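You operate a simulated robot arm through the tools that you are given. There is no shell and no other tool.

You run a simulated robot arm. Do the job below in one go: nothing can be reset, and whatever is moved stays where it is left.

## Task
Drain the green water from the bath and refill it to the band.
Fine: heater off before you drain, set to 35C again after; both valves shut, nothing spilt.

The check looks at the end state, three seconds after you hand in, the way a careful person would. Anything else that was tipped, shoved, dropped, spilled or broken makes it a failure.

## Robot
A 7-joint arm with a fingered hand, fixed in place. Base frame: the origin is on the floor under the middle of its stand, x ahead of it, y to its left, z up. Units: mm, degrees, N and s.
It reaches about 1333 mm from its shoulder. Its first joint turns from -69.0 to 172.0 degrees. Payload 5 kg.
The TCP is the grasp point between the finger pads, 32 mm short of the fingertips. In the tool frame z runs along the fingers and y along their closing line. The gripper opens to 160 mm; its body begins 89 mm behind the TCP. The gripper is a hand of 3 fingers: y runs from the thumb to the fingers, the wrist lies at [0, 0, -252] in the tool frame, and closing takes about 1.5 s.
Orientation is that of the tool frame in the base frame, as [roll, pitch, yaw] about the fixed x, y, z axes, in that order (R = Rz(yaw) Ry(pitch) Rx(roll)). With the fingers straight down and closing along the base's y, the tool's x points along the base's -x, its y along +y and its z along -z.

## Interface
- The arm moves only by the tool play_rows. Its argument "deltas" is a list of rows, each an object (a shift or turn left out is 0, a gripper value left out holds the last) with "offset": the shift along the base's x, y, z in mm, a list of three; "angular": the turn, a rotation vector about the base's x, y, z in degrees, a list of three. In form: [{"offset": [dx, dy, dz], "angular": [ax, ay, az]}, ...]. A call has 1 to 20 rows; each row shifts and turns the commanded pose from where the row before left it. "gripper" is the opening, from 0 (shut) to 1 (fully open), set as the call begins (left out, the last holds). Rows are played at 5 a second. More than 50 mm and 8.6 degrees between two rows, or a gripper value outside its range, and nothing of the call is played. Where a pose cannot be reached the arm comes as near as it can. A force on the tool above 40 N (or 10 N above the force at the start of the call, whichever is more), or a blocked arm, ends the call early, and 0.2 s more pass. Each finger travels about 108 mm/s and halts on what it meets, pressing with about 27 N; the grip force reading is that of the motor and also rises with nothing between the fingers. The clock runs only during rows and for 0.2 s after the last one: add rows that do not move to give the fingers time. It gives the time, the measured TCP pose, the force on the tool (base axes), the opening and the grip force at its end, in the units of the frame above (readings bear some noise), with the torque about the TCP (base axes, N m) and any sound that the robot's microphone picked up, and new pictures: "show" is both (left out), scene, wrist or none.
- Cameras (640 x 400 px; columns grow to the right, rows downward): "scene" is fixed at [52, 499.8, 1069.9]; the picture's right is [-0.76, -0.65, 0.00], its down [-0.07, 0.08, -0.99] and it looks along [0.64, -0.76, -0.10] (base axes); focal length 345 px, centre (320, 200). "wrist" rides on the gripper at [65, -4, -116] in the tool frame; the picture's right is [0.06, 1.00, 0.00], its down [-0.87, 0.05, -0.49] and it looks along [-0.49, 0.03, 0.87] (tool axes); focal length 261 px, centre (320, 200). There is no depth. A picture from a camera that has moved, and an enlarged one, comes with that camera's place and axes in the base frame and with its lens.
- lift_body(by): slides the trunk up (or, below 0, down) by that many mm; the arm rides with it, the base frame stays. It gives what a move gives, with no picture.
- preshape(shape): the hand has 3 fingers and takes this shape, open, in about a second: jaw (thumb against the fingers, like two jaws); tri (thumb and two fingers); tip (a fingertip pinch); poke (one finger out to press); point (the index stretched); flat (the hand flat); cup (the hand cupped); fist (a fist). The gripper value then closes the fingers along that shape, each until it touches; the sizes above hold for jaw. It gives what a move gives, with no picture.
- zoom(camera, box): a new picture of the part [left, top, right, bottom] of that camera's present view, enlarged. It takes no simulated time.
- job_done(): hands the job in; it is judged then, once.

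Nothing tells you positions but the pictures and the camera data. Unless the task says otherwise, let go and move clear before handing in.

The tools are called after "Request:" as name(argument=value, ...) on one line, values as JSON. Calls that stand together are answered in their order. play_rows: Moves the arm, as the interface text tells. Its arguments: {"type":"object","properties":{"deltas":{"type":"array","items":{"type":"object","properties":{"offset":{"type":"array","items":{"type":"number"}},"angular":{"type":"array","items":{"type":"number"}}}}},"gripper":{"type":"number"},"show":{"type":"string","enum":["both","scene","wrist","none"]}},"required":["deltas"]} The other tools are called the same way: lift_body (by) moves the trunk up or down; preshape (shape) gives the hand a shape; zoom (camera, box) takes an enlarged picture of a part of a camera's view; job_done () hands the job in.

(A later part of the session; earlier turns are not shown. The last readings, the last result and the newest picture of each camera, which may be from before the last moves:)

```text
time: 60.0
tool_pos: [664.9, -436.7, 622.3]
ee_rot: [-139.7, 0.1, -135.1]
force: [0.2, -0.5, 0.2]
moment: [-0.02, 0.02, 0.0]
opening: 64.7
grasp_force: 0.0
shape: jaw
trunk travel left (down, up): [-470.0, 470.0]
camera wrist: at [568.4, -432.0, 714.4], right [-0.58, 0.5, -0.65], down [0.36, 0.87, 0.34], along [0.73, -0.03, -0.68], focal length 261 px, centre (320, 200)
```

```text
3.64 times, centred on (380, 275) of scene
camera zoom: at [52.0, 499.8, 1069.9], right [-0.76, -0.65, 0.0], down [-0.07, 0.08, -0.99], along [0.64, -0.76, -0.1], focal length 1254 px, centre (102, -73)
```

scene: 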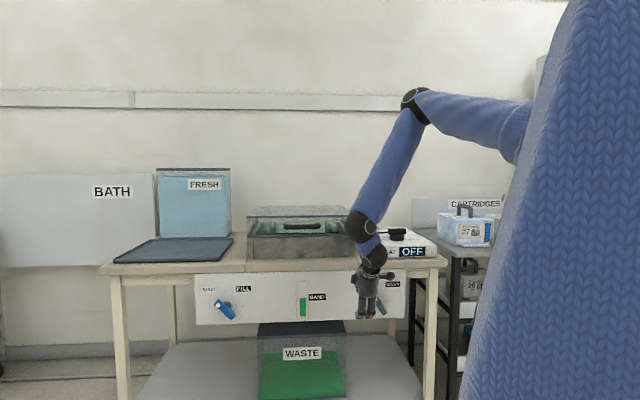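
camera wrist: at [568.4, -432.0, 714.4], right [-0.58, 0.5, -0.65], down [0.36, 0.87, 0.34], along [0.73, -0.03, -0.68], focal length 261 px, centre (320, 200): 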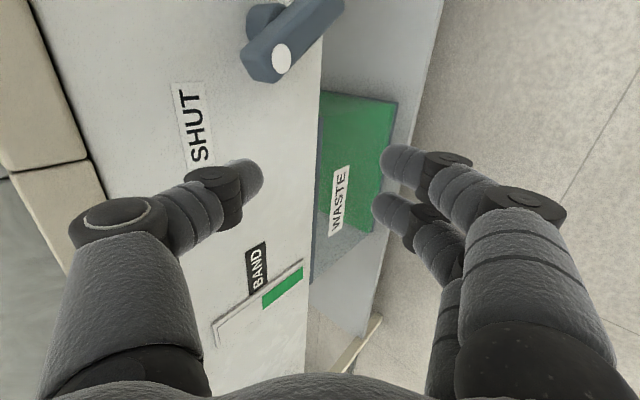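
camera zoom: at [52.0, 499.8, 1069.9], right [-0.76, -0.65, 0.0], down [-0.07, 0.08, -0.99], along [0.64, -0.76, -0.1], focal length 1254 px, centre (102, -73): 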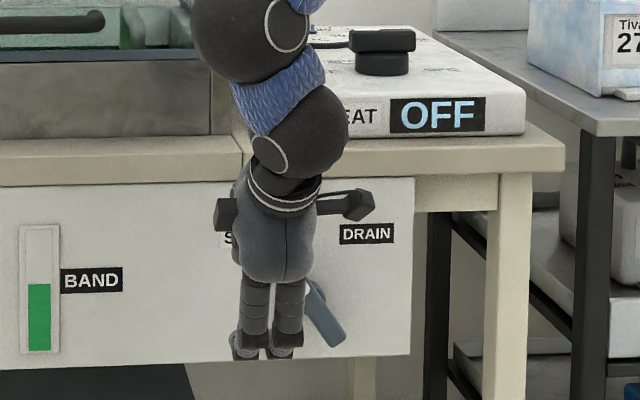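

The hand is rolled as wanted, with the thumb on the panel side and the fingers outward. I'll lower the trunk 60 mm for working room, then line the thumb up to the left of the lever's upper arm.

Request:
lift_body(by=-60)

Request:
play_rows(deltas=[{"offset": [0, 0, 8]}, {"offset": [7, -7, 8]}, {"offset": [7, -7, 0]}, {}])

Request:
zoom(camera="scene", box=[320, 220, 440, 330])

Request:
zoom(camera="wrist", box=[100, 0, 420, 220])

```text
time: 61.0
tool_pos: [665.2, -437.3, 562.5]
ee_rot: [-139.8, 0.1, -135.2]
force: [-0.4, 1.5, 0.1]
moment: [0.0, -0.01, 0.0]
opening: 64.5
grasp_force: 0.1
shape: jaw
trunk travel left (down, up): [-410.0, 530.0]
```

```text
time: 62.0
tool_pos: [678.7, -450.6, 579.4]
ee_rot: [-139.7, 0.3, -135.1]
force: [0.2, -0.2, -0.4]
moment: [0.0, -0.01, -0.02]
opening: 64.6
grasp_force: 0.1
shape: jaw
trunk travel left (down, up): [-410.0, 530.0]
camera wrist: at [582.4, -445.8, 671.1], right [-0.58, 0.5, -0.65], down [0.36, 0.87, 0.34], along [0.73, -0.03, -0.68], focal length 261 px, centre (320, 200)
```

scene: 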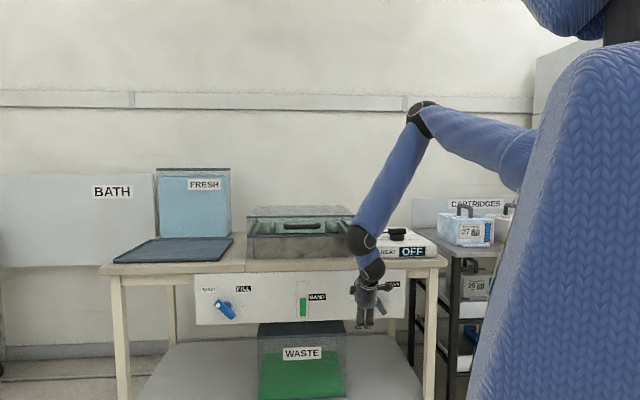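
wrist: 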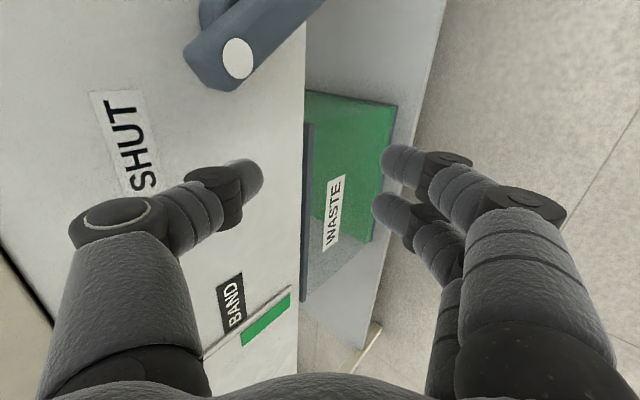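

```text
3.64 times, centred on (380, 275) of scene
camera zoom: at [52.0, 499.8, 1069.9], right [-0.76, -0.65, 0.0], down [-0.07, 0.08, -0.99], along [0.64, -0.76, -0.1], focal length 1254 px, centre (102, -73)
```

zoom: 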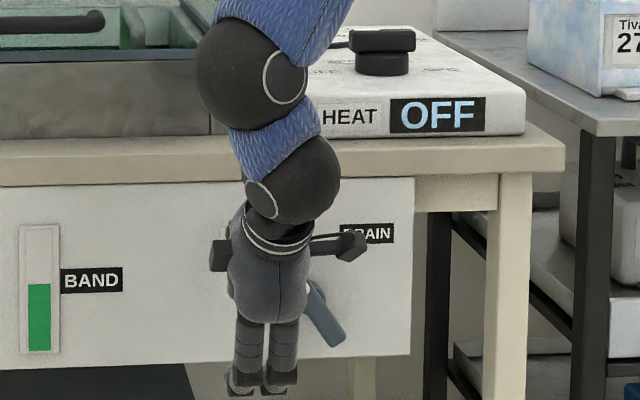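

```text
1.82 times, centred on (260, 110) of wrist
camera zoom: at [582.4, -445.8, 671.1], right [-0.58, 0.5, -0.65], down [0.36, 0.87, 0.34], along [0.73, -0.03, -0.68], focal length 474 px, centre (429, 364)
```

zoom: 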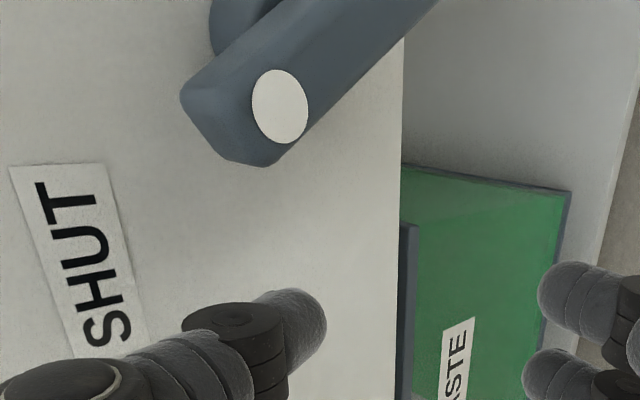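

The lever's front face is at s≈843, so the thumb needs to be about 14 mm deeper. I'll move in, then slide right until just short of contact and check.

Request:
play_rows(deltas=[{"offset": [5, -5, 0]}, {"offset": [5, -5, 0]}, {"offset": [-3.5, -3.5, 0]}, {"offset": [-3.5, -3.5, 0]}, {"offset": [-3.5, -3.5, 0]}, {"offset": [-3.5, -3.5, 0]}, {}])

Request:
zoom(camera="wrist", box=[100, 0, 420, 220])

Request:
zoom(camera="scene", box=[320, 220, 440, 330])

```text
time: 63.6
tool_pos: [674.3, -475.3, 578.4]
ee_rot: [-139.7, 0.3, -135.1]
force: [0.3, 0.6, -0.6]
moment: [0.01, -0.01, -0.02]
opening: 64.3
grasp_force: 0.0
shape: jaw
trunk travel left (down, up): [-410.0, 530.0]
camera wrist: at [577.7, -469.7, 670.3], right [-0.58, 0.5, -0.65], down [0.36, 0.87, 0.34], along [0.73, -0.03, -0.68], focal length 261 px, centre (320, 200)
```

scene: 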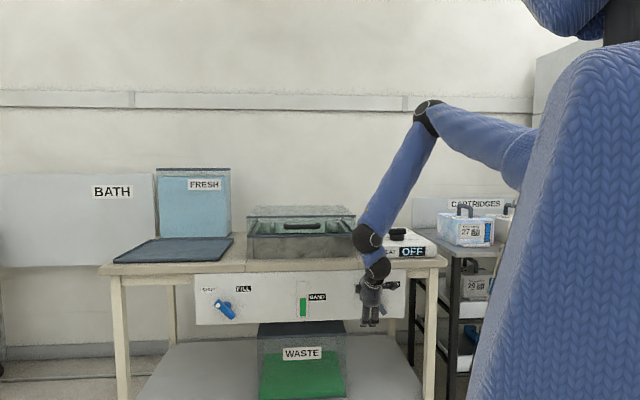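
wrist: 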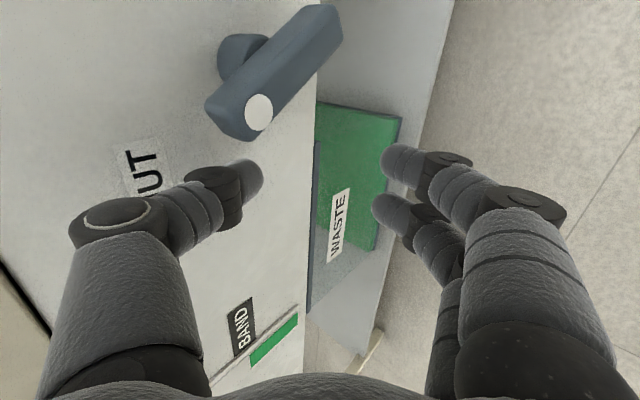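

```text
1.82 times, centred on (260, 110) of wrist
camera zoom: at [577.7, -469.7, 670.3], right [-0.58, 0.5, -0.65], down [0.36, 0.87, 0.34], along [0.73, -0.03, -0.68], focal length 474 px, centre (429, 364)
```

zoom: 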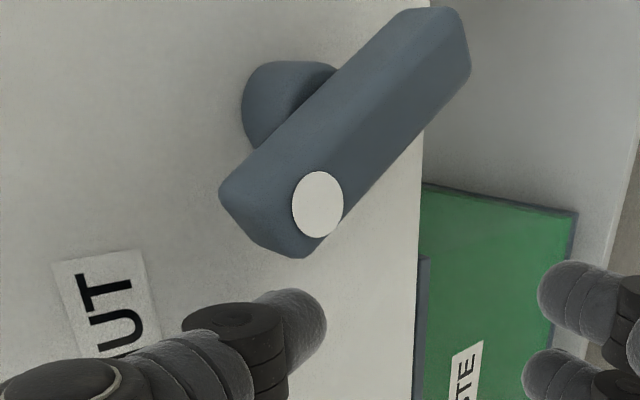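

```text
3.64 times, centred on (380, 275) of scene
camera zoom: at [52.0, 499.8, 1069.9], right [-0.76, -0.65, 0.0], down [-0.07, 0.08, -0.99], along [0.64, -0.76, -0.1], focal length 1254 px, centre (102, -73)
```

zoom: 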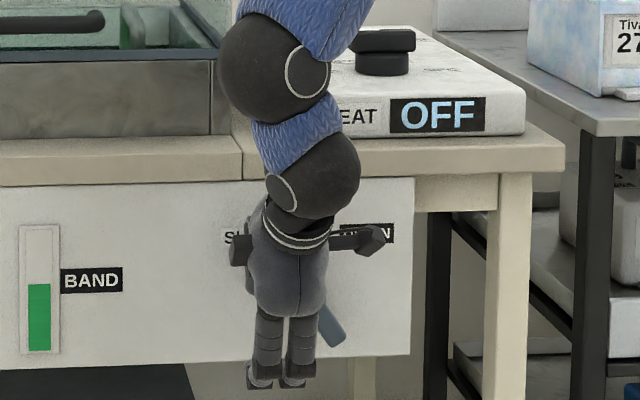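

The thumb tip is lined up with the lever's end. I'll push right in small steps.

Request:
play_rows(deltas=[{"offset": [-2.8, -2.8, 0]}, {"offset": [-2.8, -2.8, 0]}, {"offset": [-2.8, -2.8, 0]}, {"offset": [-2.8, -2.8, 0]}, {"offset": [-2.8, -2.8, 0]}, {"offset": [-2.8, -2.8, 0]}, {}])

Request:
zoom(camera="wrist", box=[100, 0, 420, 220])

```text
time: 65.2
tool_pos: [657.7, -490.8, 577.0]
ee_rot: [-139.8, 0.2, -135.2]
force: [-0.1, 1.2, 0.5]
moment: [-0.03, -0.01, 0.01]
opening: 64.8
grasp_force: 0.1
shape: jaw
trunk travel left (down, up): [-410.0, 530.0]
camera wrist: at [561.0, -486.6, 669.9], right [-0.58, 0.5, -0.65], down [0.36, 0.87, 0.34], along [0.73, -0.03, -0.68], focal length 261 px, centre (320, 200)
```

scene: 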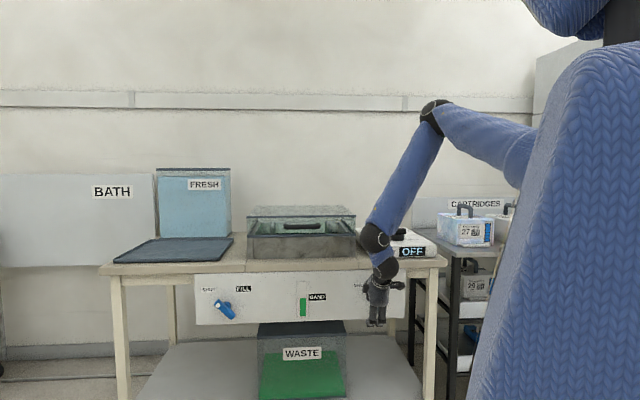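
wrist: 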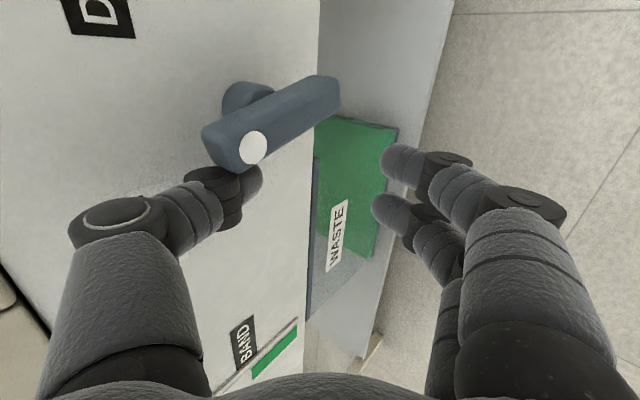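

```text
1.82 times, centred on (260, 110) of wrist
camera zoom: at [561.0, -486.6, 669.9], right [-0.58, 0.5, -0.65], down [0.36, 0.87, 0.34], along [0.73, -0.03, -0.68], focal length 474 px, centre (429, 364)
```

zoom: 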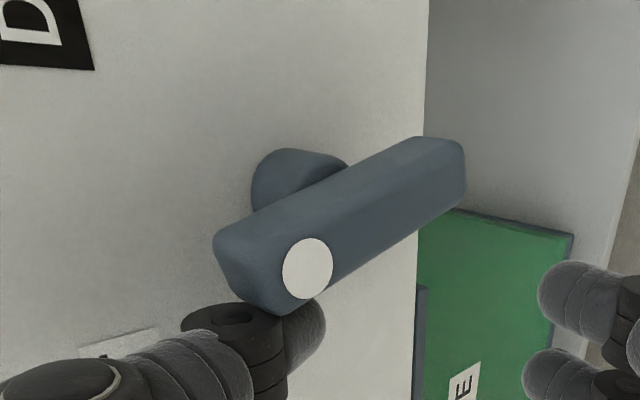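

The lever is rotating with little force. I'll keep pushing right toward DRAIN.

Request:
play_rows(deltas=[{"offset": [-2.8, -2.8, 0]}, {"offset": [-2.8, -2.8, 0]}, {"offset": [-2.8, -2.8, 0]}, {"offset": [-2.8, -2.8, 0]}, {"offset": [-2.8, -2.8, 0]}, {}])

Request:
zoom(camera="wrist", box=[100, 0, 420, 220])

Request:
zoom(camera="scene", box=[240, 260, 440, 400])

```text
time: 66.6
tool_pos: [643.6, -504.5, 577.4]
ee_rot: [-139.6, 0.2, -135.0]
force: [-0.2, 1.2, 2.8]
moment: [-0.08, -0.07, 0.08]
opening: 65.1
grasp_force: 0.0
shape: jaw
trunk travel left (down, up): [-410.0, 530.0]
camera wrist: at [548.3, -500.8, 669.8], right [-0.58, 0.5, -0.65], down [0.36, 0.87, 0.34], along [0.73, -0.03, -0.68], focal length 261 px, centre (320, 200)
```

scene: 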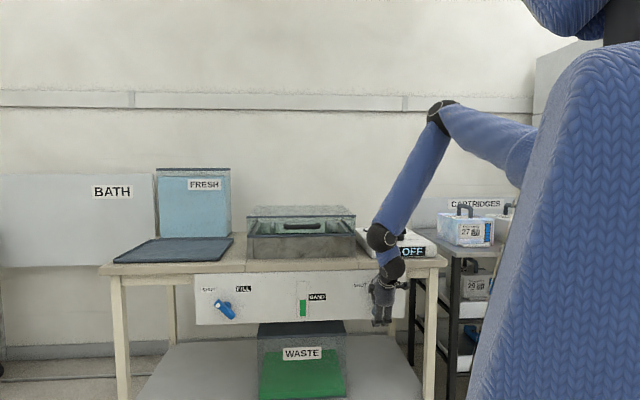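
wrist: 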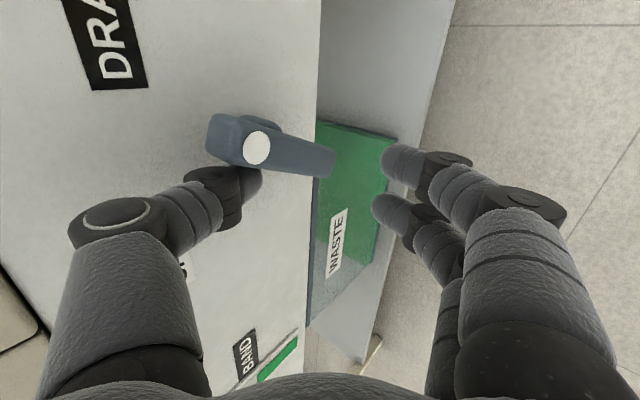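

```text
1.82 times, centred on (260, 110) of wrist
camera zoom: at [548.3, -500.8, 669.8], right [-0.58, 0.5, -0.65], down [0.36, 0.87, 0.34], along [0.73, -0.03, -0.68], focal length 474 px, centre (429, 364)
```

zoom: 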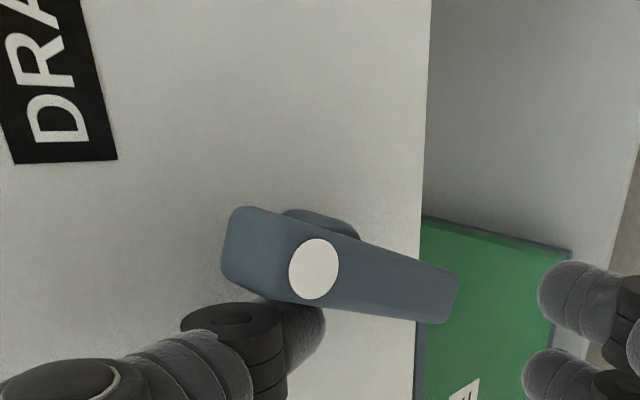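

```text
2.86 times, centred on (340, 330) of scene
camera zoom: at [52.0, 499.8, 1069.9], right [-0.76, -0.65, 0.0], down [-0.07, 0.08, -0.99], along [0.64, -0.76, -0.1], focal length 985 px, centre (263, -171)
```

zoom: 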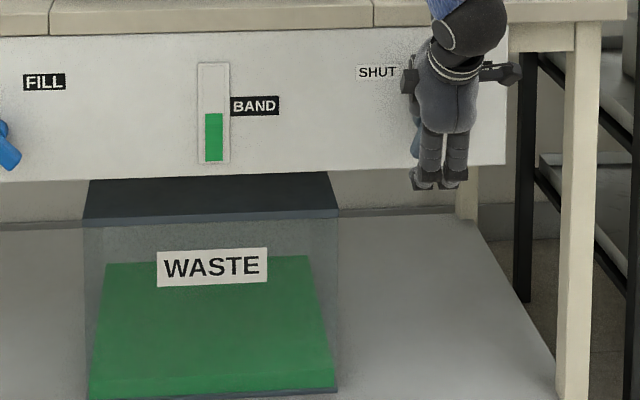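

The lever is past vertical and the level has started to drop. I'll push the remaining bit to fully open, watching for the stop.

Request:
play_rows(deltas=[{"offset": [-2.1, -2.1, 1]}, {"offset": [-2.1, -2.1, 1]}, {"offset": [-2.1, -2.1, 1]}, {"offset": [-2.1, -2.1, 1]}, {}])

Request:
zoom(camera="wrist", box=[100, 0, 420, 220])

Request:
zoom(camera="scene", box=[240, 260, 440, 400])

```text
time: 67.8
tool_pos: [636.2, -512.7, 582.6]
ee_rot: [-139.7, 0.2, -135.1]
force: [4.4, 4.3, 0.7]
moment: [-0.08, -0.01, 0.28]
opening: 64.7
grasp_force: 0.0
shape: jaw
trunk travel left (down, up): [-410.0, 530.0]
camera wrist: at [539.5, -508.3, 674.3], right [-0.58, 0.5, -0.65], down [0.36, 0.87, 0.34], along [0.73, -0.03, -0.68], focal length 261 px, centre (320, 200)
```

scene: 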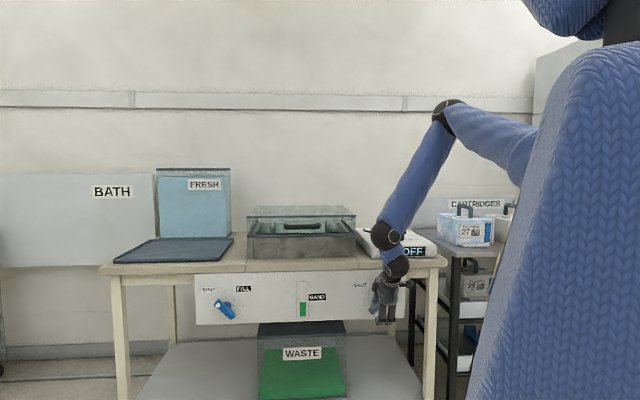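
wrist: 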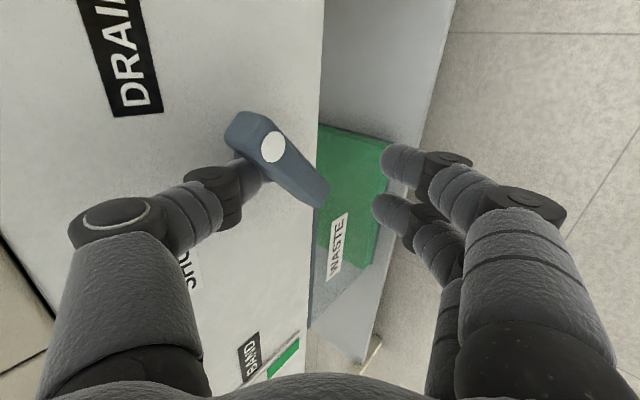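

```text
1.82 times, centred on (260, 110) of wrist
camera zoom: at [539.5, -508.3, 674.3], right [-0.58, 0.5, -0.65], down [0.36, 0.87, 0.34], along [0.73, -0.03, -0.68], focal length 474 px, centre (429, 364)
```

zoom: 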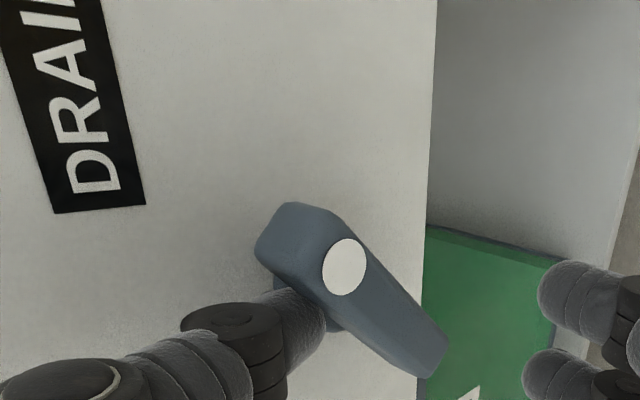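

```text
2.86 times, centred on (340, 330) of scene
camera zoom: at [52.0, 499.8, 1069.9], right [-0.76, -0.65, 0.0], down [-0.07, 0.08, -0.99], along [0.64, -0.76, -0.1], focal length 985 px, centre (263, -171)
```

zoom: 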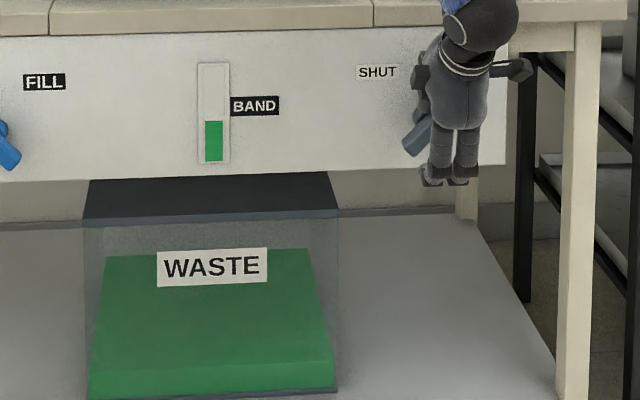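

Draining is underway: the gauge is falling and the waste level rising with headroom to spare. I'll hold here and wait.

Request:
play_rows(deltas=[{}, {}, {}, {}, {}, {}, {}, {}, {}, {}, {}, {}, {}, {}, {}])

Request:
zoom(camera="scene", box=[240, 260, 440, 400])

```text
time: 71.0
tool_pos: [636.5, -511.5, 582.9]
ee_rot: [-139.6, 0.2, -135.1]
force: [5.0, 5.9, 1.3]
moment: [-0.1, -0.02, 0.35]
opening: 65.0
grasp_force: 0.0
shape: jaw
trunk travel left (down, up): [-410.0, 530.0]
camera wrist: at [539.3, -508.5, 674.4], right [-0.58, 0.5, -0.65], down [0.36, 0.87, 0.34], along [0.73, -0.03, -0.68], focal length 261 px, centre (320, 200)
```

scene: 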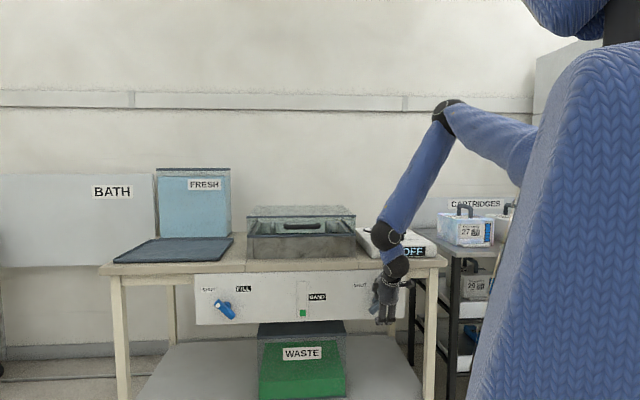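
wrist: 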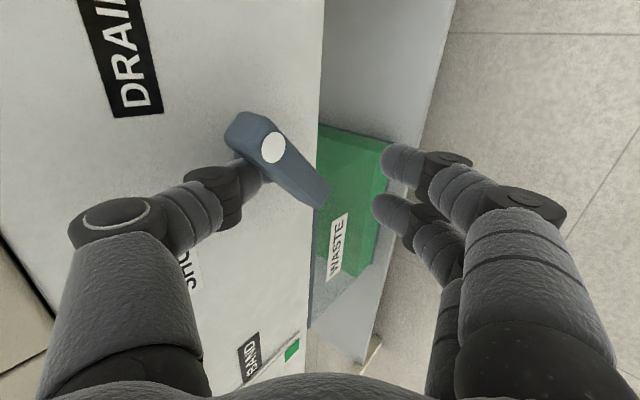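

```text
2.86 times, centred on (340, 330) of scene
camera zoom: at [52.0, 499.8, 1069.9], right [-0.76, -0.65, 0.0], down [-0.07, 0.08, -0.99], along [0.64, -0.76, -0.1], focal length 985 px, centre (263, -171)
```

zoom: 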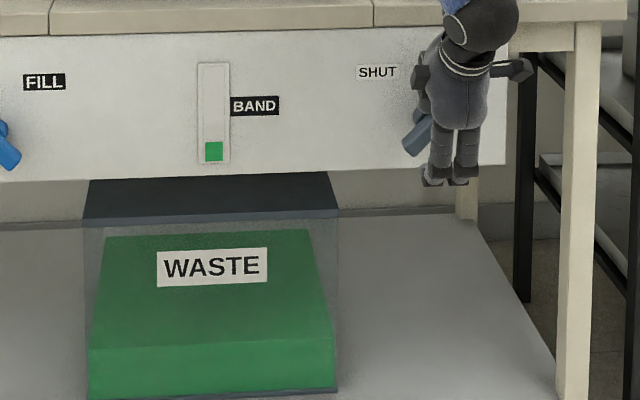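

Request:
play_rows(deltas=[{}, {}, {}, {}, {}, {}, {}, {}, {}, {}, {}, {}, {}, {}, {}, {}, {}, {}], show="scene")

Request:
zoom(camera="scene", box=[240, 260, 440, 400])

Request:
zoom(camera="scene", box=[230, 190, 370, 275])

```text
time: 74.8
tool_pos: [635.7, -513.0, 582.5]
ee_rot: [-139.7, 0.2, -135.1]
force: [4.8, 5.5, 1.1]
moment: [-0.09, -0.04, 0.33]
opening: 65.2
grasp_force: 0.1
shape: jaw
trunk travel left (down, up): [-410.0, 530.0]
```

scene: 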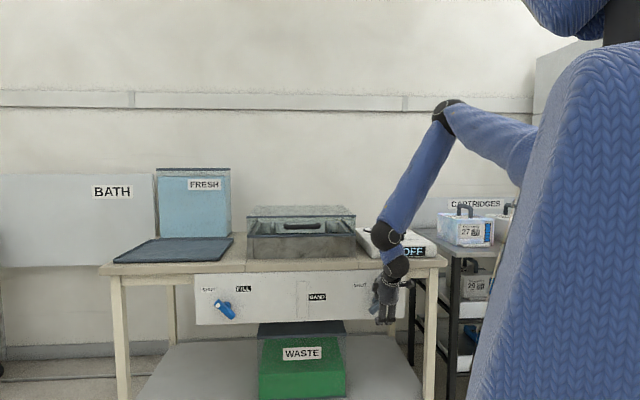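

```text
2.86 times, centred on (340, 330) of scene
camera zoom: at [52.0, 499.8, 1069.9], right [-0.76, -0.65, 0.0], down [-0.07, 0.08, -0.99], along [0.64, -0.76, -0.1], focal length 985 px, centre (263, -171)
```

zoom: 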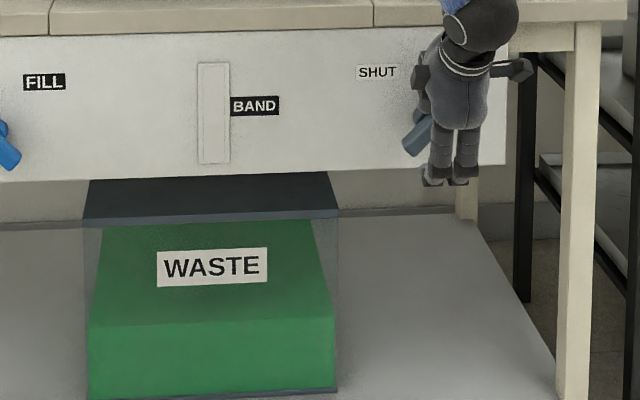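

```text
4.57 times, centred on (300, 232) of scene
camera zoom: at [52.0, 499.8, 1069.9], right [-0.76, -0.65, 0.0], down [-0.07, 0.08, -0.99], along [0.64, -0.76, -0.1], focal length 1576 px, centre (411, 51)
```

zoom: 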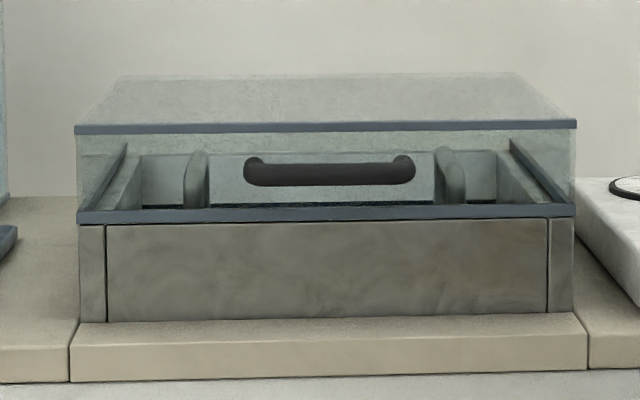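

The gauge is empty and the bath shows no green. I'll wait a little longer for the last drops, then back the thumb out and take it round to the lever's right side.

Request:
play_rows(deltas=[{}, {}, {}, {}, {}, {"offset": [2, 2, 0]}, {"offset": [-7, 7, 0]}, {"offset": [-9, 9, 0]}, {"offset": [-9, 9, 0]}, {"offset": [-7, 7, 0]}, {"offset": [-11, -11, 0]}, {"offset": [-11, -11, 0]}, {"offset": [-11, -11, 0]}, {"offset": [-11, -11, 0]}, {}])

Request:
zoom(camera="scene", box=[280, 250, 440, 350])

```text
time: 78.0
tool_pos: [562.9, -522.8, 582.2]
ee_rot: [-139.7, 0.1, -135.1]
force: [-0.2, 0.8, 0.6]
moment: [0.02, 0.03, 0.03]
opening: 64.6
grasp_force: 0.1
shape: jaw
trunk travel left (down, up): [-410.0, 530.0]
camera wrist: at [466.5, -519.2, 673.8], right [-0.58, 0.5, -0.65], down [0.36, 0.87, 0.34], along [0.73, -0.03, -0.68], focal length 261 px, centre (320, 200)
```

scene: 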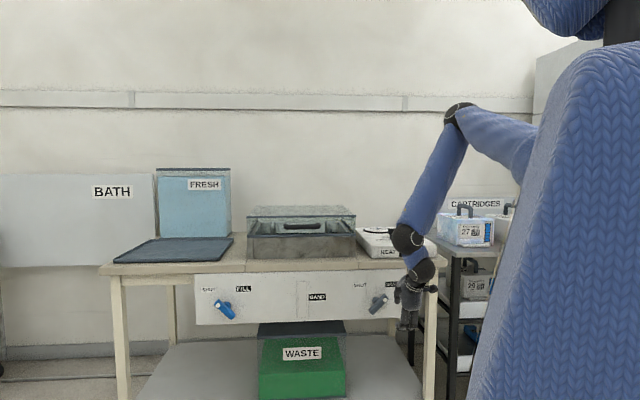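
wrist: 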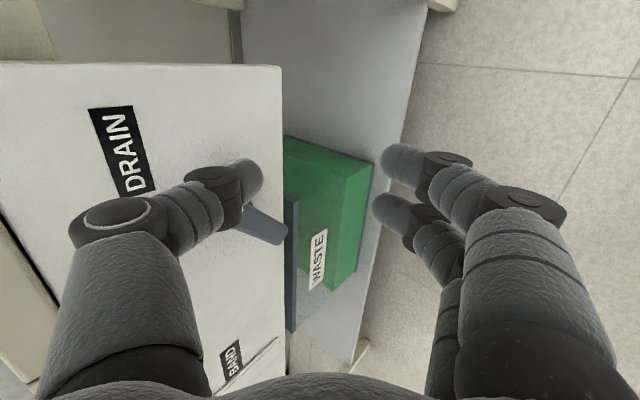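

```text
4.00 times, centred on (360, 300) of scene
camera zoom: at [52.0, 499.8, 1069.9], right [-0.76, -0.65, 0.0], down [-0.07, 0.08, -0.99], along [0.64, -0.76, -0.1], focal length 1379 px, centre (160, -200)
```

zoom: 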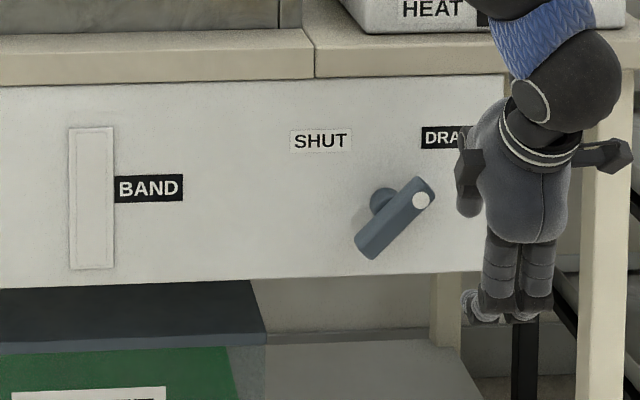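

The lever now points at DRAIN and the thumb is on its right. I'll move in to lever depth and then push left to shut.

Request:
play_rows(deltas=[{"offset": [7, -7, 0]}, {"offset": [9, -9, 0]}, {"offset": [9, -9, 0]}, {"offset": [7, -7, 0]}, {}])

Request:
zoom(camera="wrist", box=[100, 80, 420, 300])

Request:
zoom(camera="scene", box=[320, 250, 440, 340])

```text
time: 79.2
tool_pos: [595.1, -555.7, 583.0]
ee_rot: [-139.7, 0.2, -135.0]
force: [-0.1, 0.6, 0.2]
moment: [0.0, 0.01, 0.0]
opening: 64.7
grasp_force: 0.1
shape: jaw
trunk travel left (down, up): [-410.0, 530.0]
camera wrist: at [497.4, -551.3, 674.6], right [-0.58, 0.5, -0.65], down [0.36, 0.87, 0.34], along [0.73, -0.03, -0.68], focal length 261 px, centre (320, 200)
```

scene: 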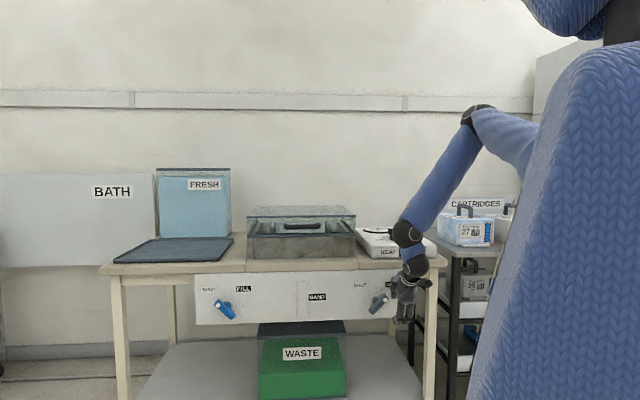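
wrist: 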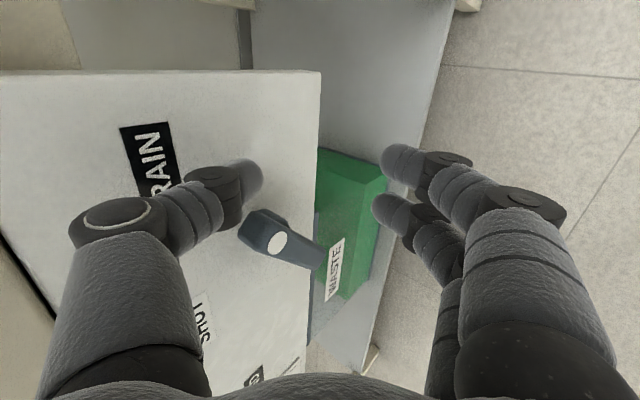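

```text
1.82 times, centred on (260, 190) of wrist
camera zoom: at [497.4, -551.3, 674.6], right [-0.58, 0.5, -0.65], down [0.36, 0.87, 0.34], along [0.73, -0.03, -0.68], focal length 474 px, centre (429, 218)
```

zoom: 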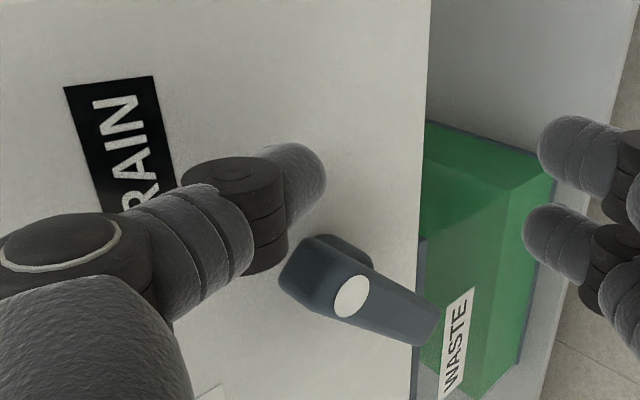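

```text
4.44 times, centred on (380, 295) of scene
camera zoom: at [52.0, 499.8, 1069.9], right [-0.76, -0.65, 0.0], down [-0.07, 0.08, -0.99], along [0.64, -0.76, -0.1], focal length 1532 px, centre (53, -222)
```

zoom: 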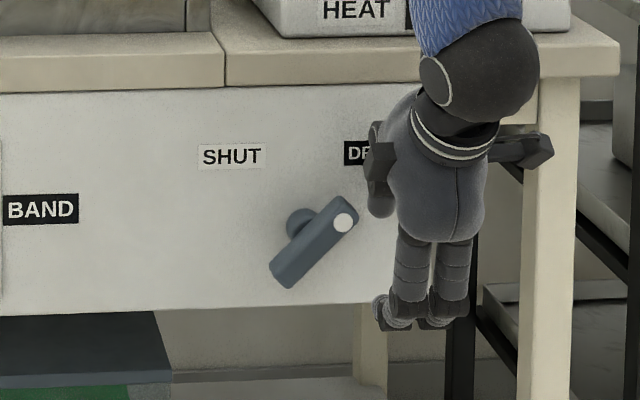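

Request:
play_rows(deltas=[{"offset": [0, 0, -4]}, {"offset": [3.5, 3.5, 0]}, {"offset": [3.5, 3.5, 0]}, {"offset": [3.5, 3.5, 0]}, {"offset": [3.5, 3.5, 0]}, {"offset": [3.5, 3.5, 0]}, {"offset": [3.5, 3.5, 0]}, {"offset": [3.5, 3.5, 0]}, {}])

Request:
zoom(camera="wrist", box=[100, 80, 420, 300])

Request:
zoom(camera="scene", box=[320, 250, 440, 340])

```text
time: 81.2
tool_pos: [618.3, -530.1, 578.5]
ee_rot: [-139.6, 0.3, -135.1]
force: [-0.2, -0.8, 0.2]
moment: [0.02, -0.01, -0.05]
opening: 64.6
grasp_force: 0.1
shape: jaw
trunk travel left (down, up): [-410.0, 530.0]
camera wrist: at [521.7, -526.5, 670.2], right [-0.58, 0.5, -0.65], down [0.36, 0.87, 0.34], along [0.73, -0.03, -0.68], focal length 261 px, centre (320, 200)
```

scene: 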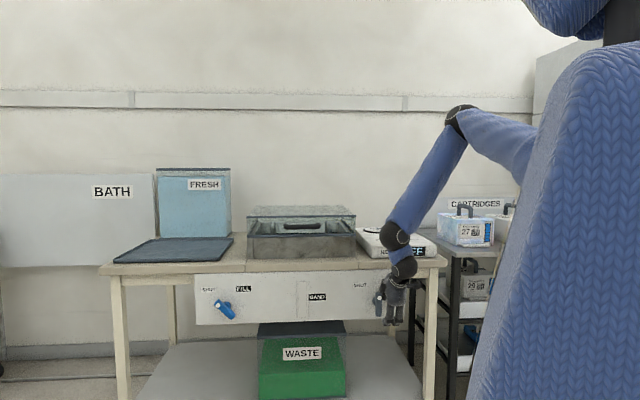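
wrist: 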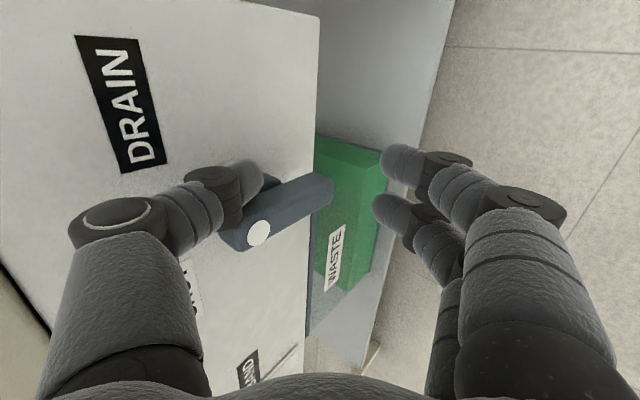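

```text
1.82 times, centred on (260, 190) of wrist
camera zoom: at [521.7, -526.5, 670.2], right [-0.58, 0.5, -0.65], down [0.36, 0.87, 0.34], along [0.73, -0.03, -0.68], focal length 474 px, centre (429, 218)
```

zoom: 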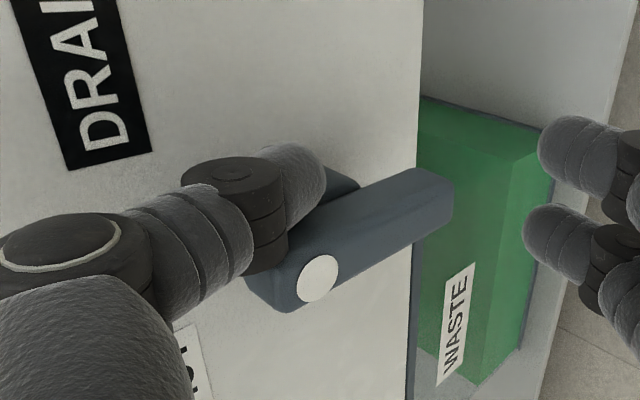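

```text
4.44 times, centred on (380, 295) of scene
camera zoom: at [52.0, 499.8, 1069.9], right [-0.76, -0.65, 0.0], down [-0.07, 0.08, -0.99], along [0.64, -0.76, -0.1], focal length 1532 px, centre (53, -222)
```

zoom: 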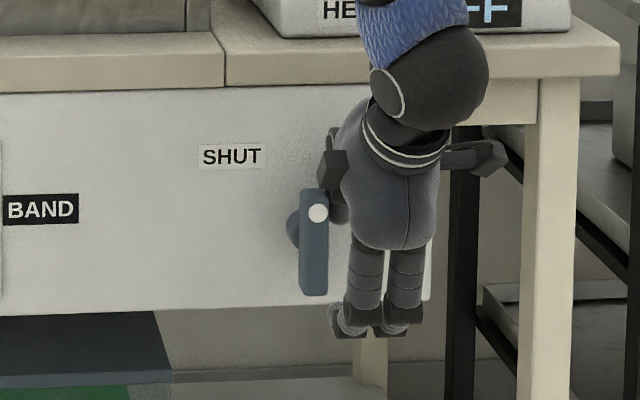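

The lever is vertical. I'll keep pushing left to SHUT.

Request:
play_rows(deltas=[{"offset": [2.8, 2.8, 0]}, {"offset": [2.8, 2.8, 0]}, {"offset": [2.8, 2.8, 1]}, {"offset": [2.8, 2.8, 1]}, {"offset": [2.1, 2.1, 1]}, {}])

Request:
zoom(camera="wrist", box=[100, 80, 420, 300])

Request:
zoom(camera="scene", box=[320, 250, 440, 340])

```text
time: 82.6
tool_pos: [631.7, -517.7, 580.7]
ee_rot: [-139.7, 0.2, -135.0]
force: [-2.1, -1.5, 1.4]
moment: [0.01, -0.05, -0.11]
opening: 64.9
grasp_force: 0.0
shape: jaw
trunk travel left (down, up): [-410.0, 530.0]
camera wrist: at [534.9, -513.4, 673.3], right [-0.58, 0.5, -0.65], down [0.36, 0.87, 0.34], along [0.73, -0.03, -0.68], focal length 261 px, centre (320, 200)
```

scene: 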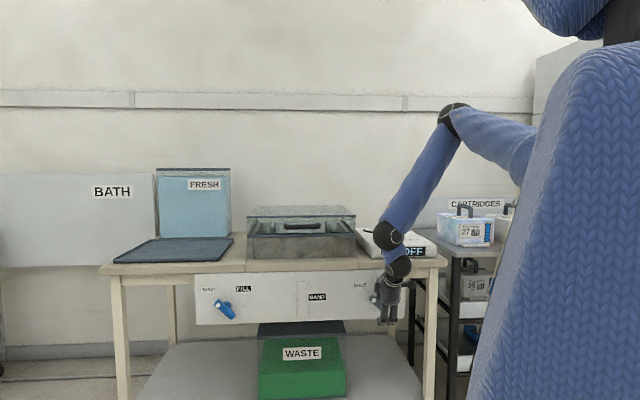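
wrist: 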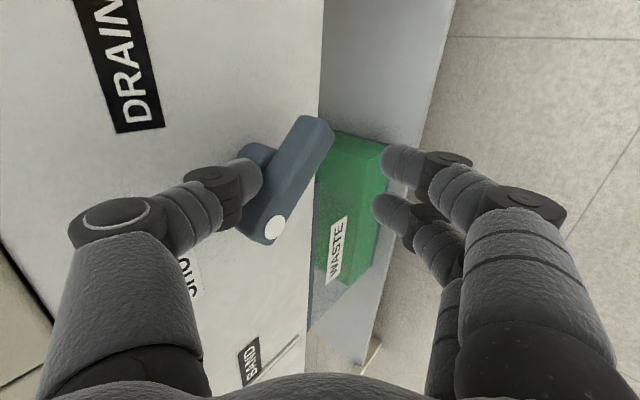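

```text
1.82 times, centred on (260, 190) of wrist
camera zoom: at [534.9, -513.4, 673.3], right [-0.58, 0.5, -0.65], down [0.36, 0.87, 0.34], along [0.73, -0.03, -0.68], focal length 474 px, centre (429, 218)
```

zoom: 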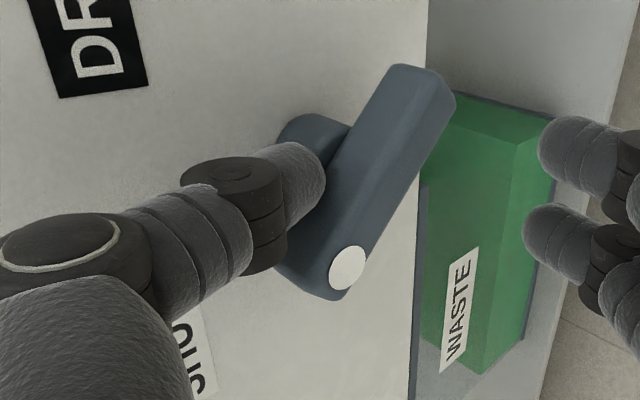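

```text
4.44 times, centred on (380, 295) of scene
camera zoom: at [52.0, 499.8, 1069.9], right [-0.76, -0.65, 0.0], down [-0.07, 0.08, -0.99], along [0.64, -0.76, -0.1], focal length 1532 px, centre (53, -222)
```

zoom: 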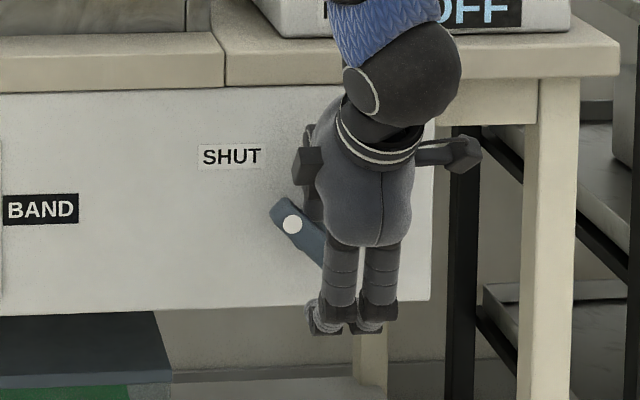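

Nearly there; I'll push a few more mm until I feel the stop.

Request:
play_rows(deltas=[{"offset": [1.4, 1.4, 0.5]}, {"offset": [1.4, 1.4, 0.5]}, {"offset": [1.4, 1.4, 0.5]}, {}])

Request:
zoom(camera="wrist", box=[100, 80, 420, 300])

Request:
zoom(camera="scene", box=[340, 270, 420, 320])

```text
time: 83.6
tool_pos: [635.1, -514.7, 583.5]
ee_rot: [-139.7, 0.2, -135.2]
force: [-16.2, -15.7, 3.0]
moment: [0.04, -0.27, -1.12]
opening: 66.3
grasp_force: 0.1
shape: jaw
trunk travel left (down, up): [-410.0, 530.0]
camera wrist: at [537.9, -509.6, 674.7], right [-0.58, 0.5, -0.65], down [0.36, 0.87, 0.34], along [0.73, -0.04, -0.68], focal length 261 px, centre (320, 200)
```

scene: 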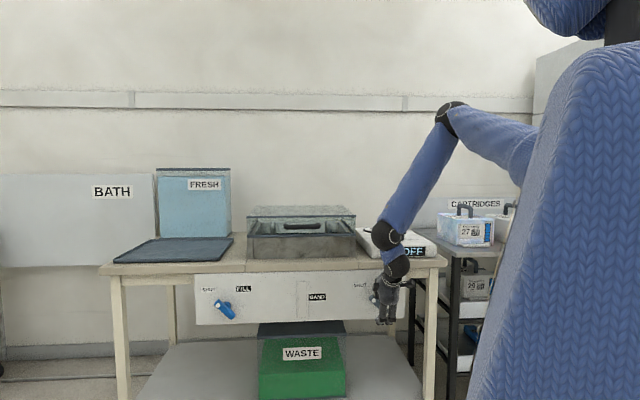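
wrist: 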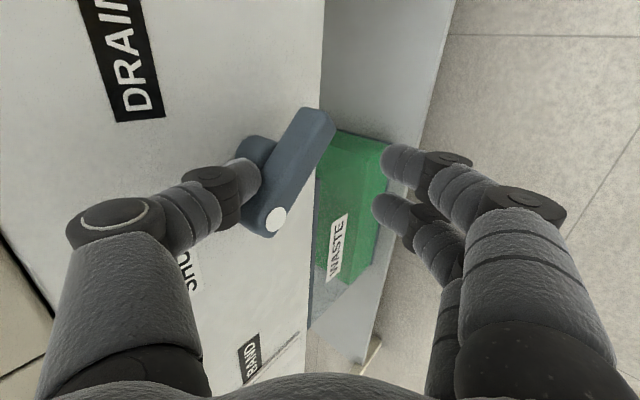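

```text
1.82 times, centred on (260, 190) of wrist
camera zoom: at [537.9, -509.6, 674.7], right [-0.58, 0.5, -0.65], down [0.36, 0.87, 0.34], along [0.73, -0.04, -0.68], focal length 474 px, centre (429, 218)
```

zoom: 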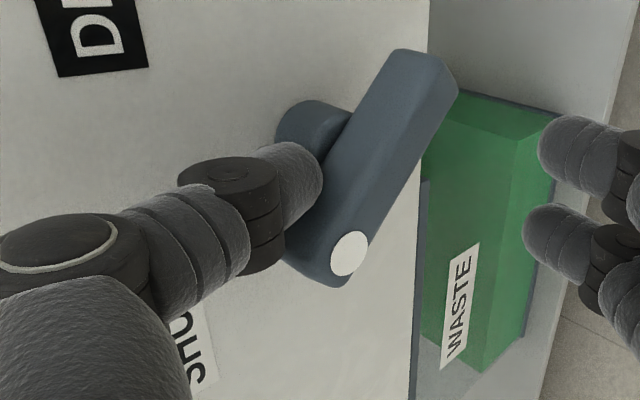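

```text
8.00 times, centred on (380, 295) of scene
camera zoom: at [52.0, 499.8, 1069.9], right [-0.76, -0.65, 0.0], down [-0.07, 0.08, -0.99], along [0.64, -0.76, -0.1], focal length 2758 px, centre (-160, -560)
```

zoom: 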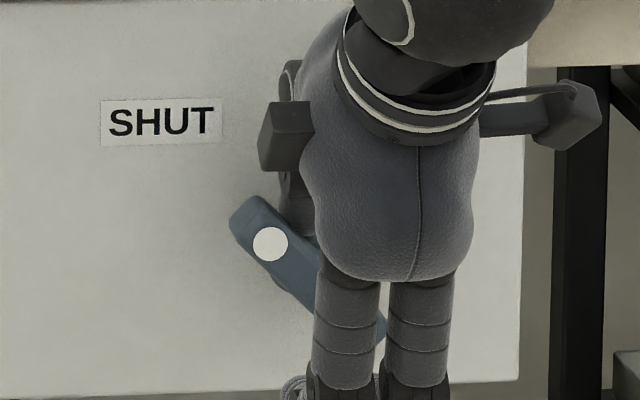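

The drain lever is back exactly where it started (SHUT) against its stop. Now I'll back the thumb off and out, and start travelling left toward the FILL valve, well clear of the panel.

Request:
play_rows(deltas=[{"offset": [-3, -3, 0]}, {"offset": [-9, 9, 0]}, {"offset": [-9, 9, 0]}, {"offset": [-9, 9, 0]}, {"offset": [-9, 9, 0]}, {"offset": [-7, 7, 0]}, {"offset": [30, 30, 0]}, {"offset": [30, 30, 0]}, {"offset": [30, 30, 0]}, {"offset": [30, 30, 0]}, {"offset": [30, 30, 0]}, {"offset": [30, 30, 0]}, {}])

Request:
zoom(camera="scene", box=[340, 270, 420, 320])

```text
time: 86.4
tool_pos: [761.9, -362.6, 642.3]
ee_rot: [-139.8, 0.4, -135.0]
force: [0.7, 1.4, -0.3]
moment: [-0.02, -0.01, -0.02]
opening: 64.7
grasp_force: 0.0
shape: jaw
out of reach, approached as far as the arm can: row 9, 10, 11, 12
trunk travel left (down, up): [-410.0, 530.0]
camera wrist: at [664.7, -359.0, 733.7], right [-0.58, 0.5, -0.64], down [0.36, 0.87, 0.35], along [0.73, -0.03, -0.68], focal length 261 px, centre (320, 200)
```

scene: 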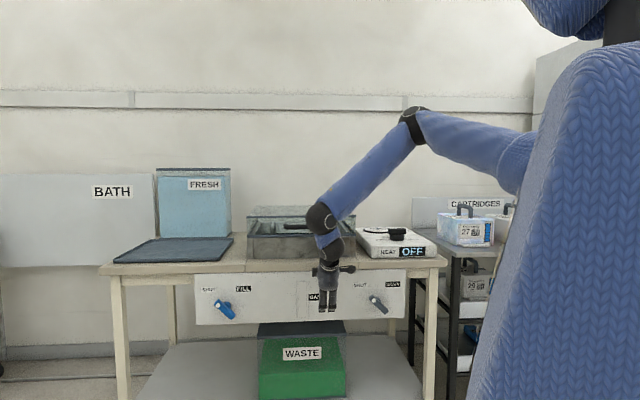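
wrist: 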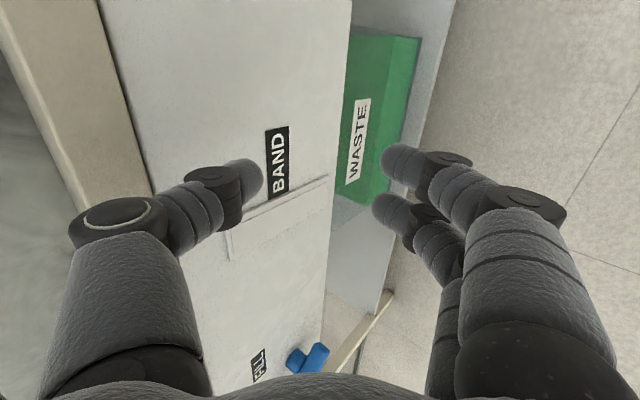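

```text
8.00 times, centred on (380, 295) of scene
camera zoom: at [52.0, 499.8, 1069.9], right [-0.76, -0.65, 0.0], down [-0.07, 0.08, -0.99], along [0.64, -0.76, -0.1], focal length 2758 px, centre (-160, -560)
```

zoom: 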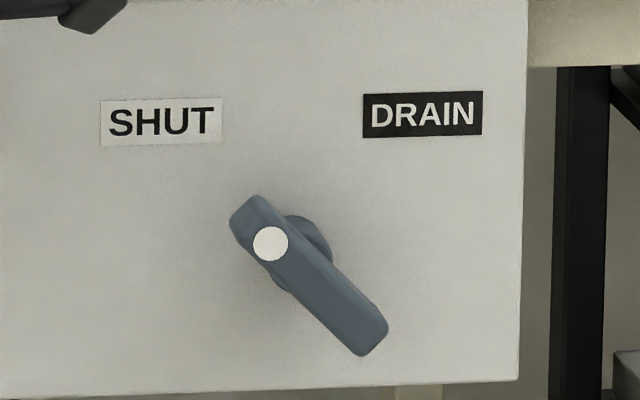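

The drain lever is confirmed shut. The arm reached a joint limit partway left, so I'll back away from the panel, raise slightly and bring the hand toward vertical to free the wrist before going to FILL.

Request:
play_rows(deltas=[{"offset": [-14, 14, 15]}, {"offset": [-14, 14, 15]}, {"offset": [-10, 10, 10], "angular": [5.4, 5.4, 0]}, {"angular": [5.4, 5.4, 0]}, {"angular": [5.4, 5.4, 0]}, {}])

```text
time: 87.8
tool_pos: [723.0, -323.6, 681.9]
ee_rot: [-162.6, 0.1, -135.1]
force: [0.7, 0.2, 0.5]
moment: [0.03, 0.03, 0.02]
opening: 64.3
grasp_force: 0.1
shape: jaw
trunk travel left (down, up): [-410.0, 530.0]
camera wrist: at [654.3, -348.4, 793.8], right [-0.72, 0.63, -0.3], down [0.48, 0.75, 0.46], along [0.51, 0.18, -0.84], focal length 261 px, centre (320, 200)
```

scene: 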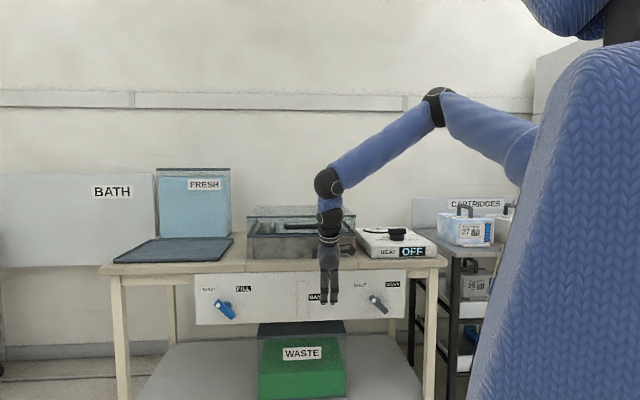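
wrist: 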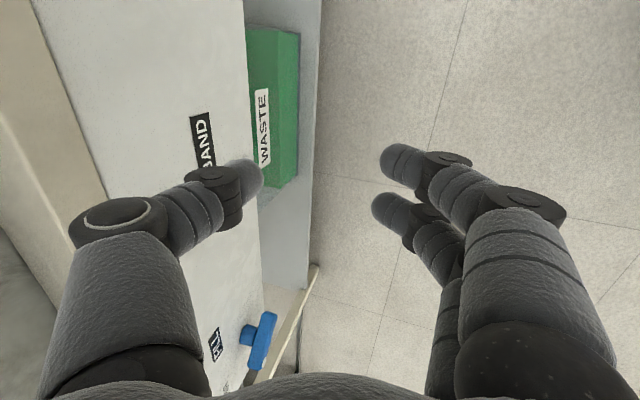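

That worked with no limit. I'll continue left at this tilt toward the FILL valve.

Request:
play_rows(deltas=[{"offset": [33, 33, 0]}, {"offset": [33, 33, 0]}, {"offset": [33, 33, 0]}, {"offset": [33, 33, 0]}, {"offset": [33, 33, 0]}, {"offset": [33, 33, 0]}, {}])

```text
time: 89.4
tool_pos: [831.5, -255.6, 734.0]
ee_rot: [-162.7, 0.2, -135.2]
force: [-0.6, -0.2, 0.1]
moment: [-0.01, 0.02, -0.01]
opening: 64.4
grasp_force: 0.2
shape: jaw
out of reach, approached as far as the arm can: row 3, 4, 5, 6
trunk travel left (down, up): [-410.0, 530.0]
camera wrist: at [762.9, -280.0, 846.1], right [-0.72, 0.63, -0.3], down [0.47, 0.75, 0.46], along [0.51, 0.19, -0.84], focal length 261 px, centre (320, 200)
```

scene: 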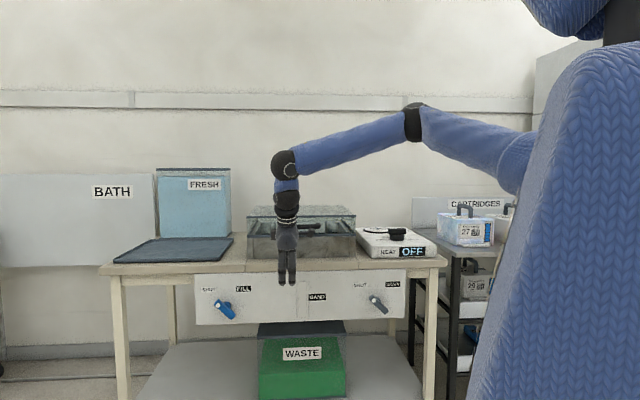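
wrist: 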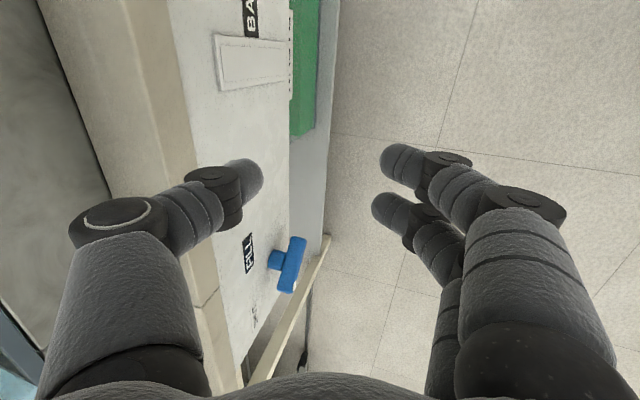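

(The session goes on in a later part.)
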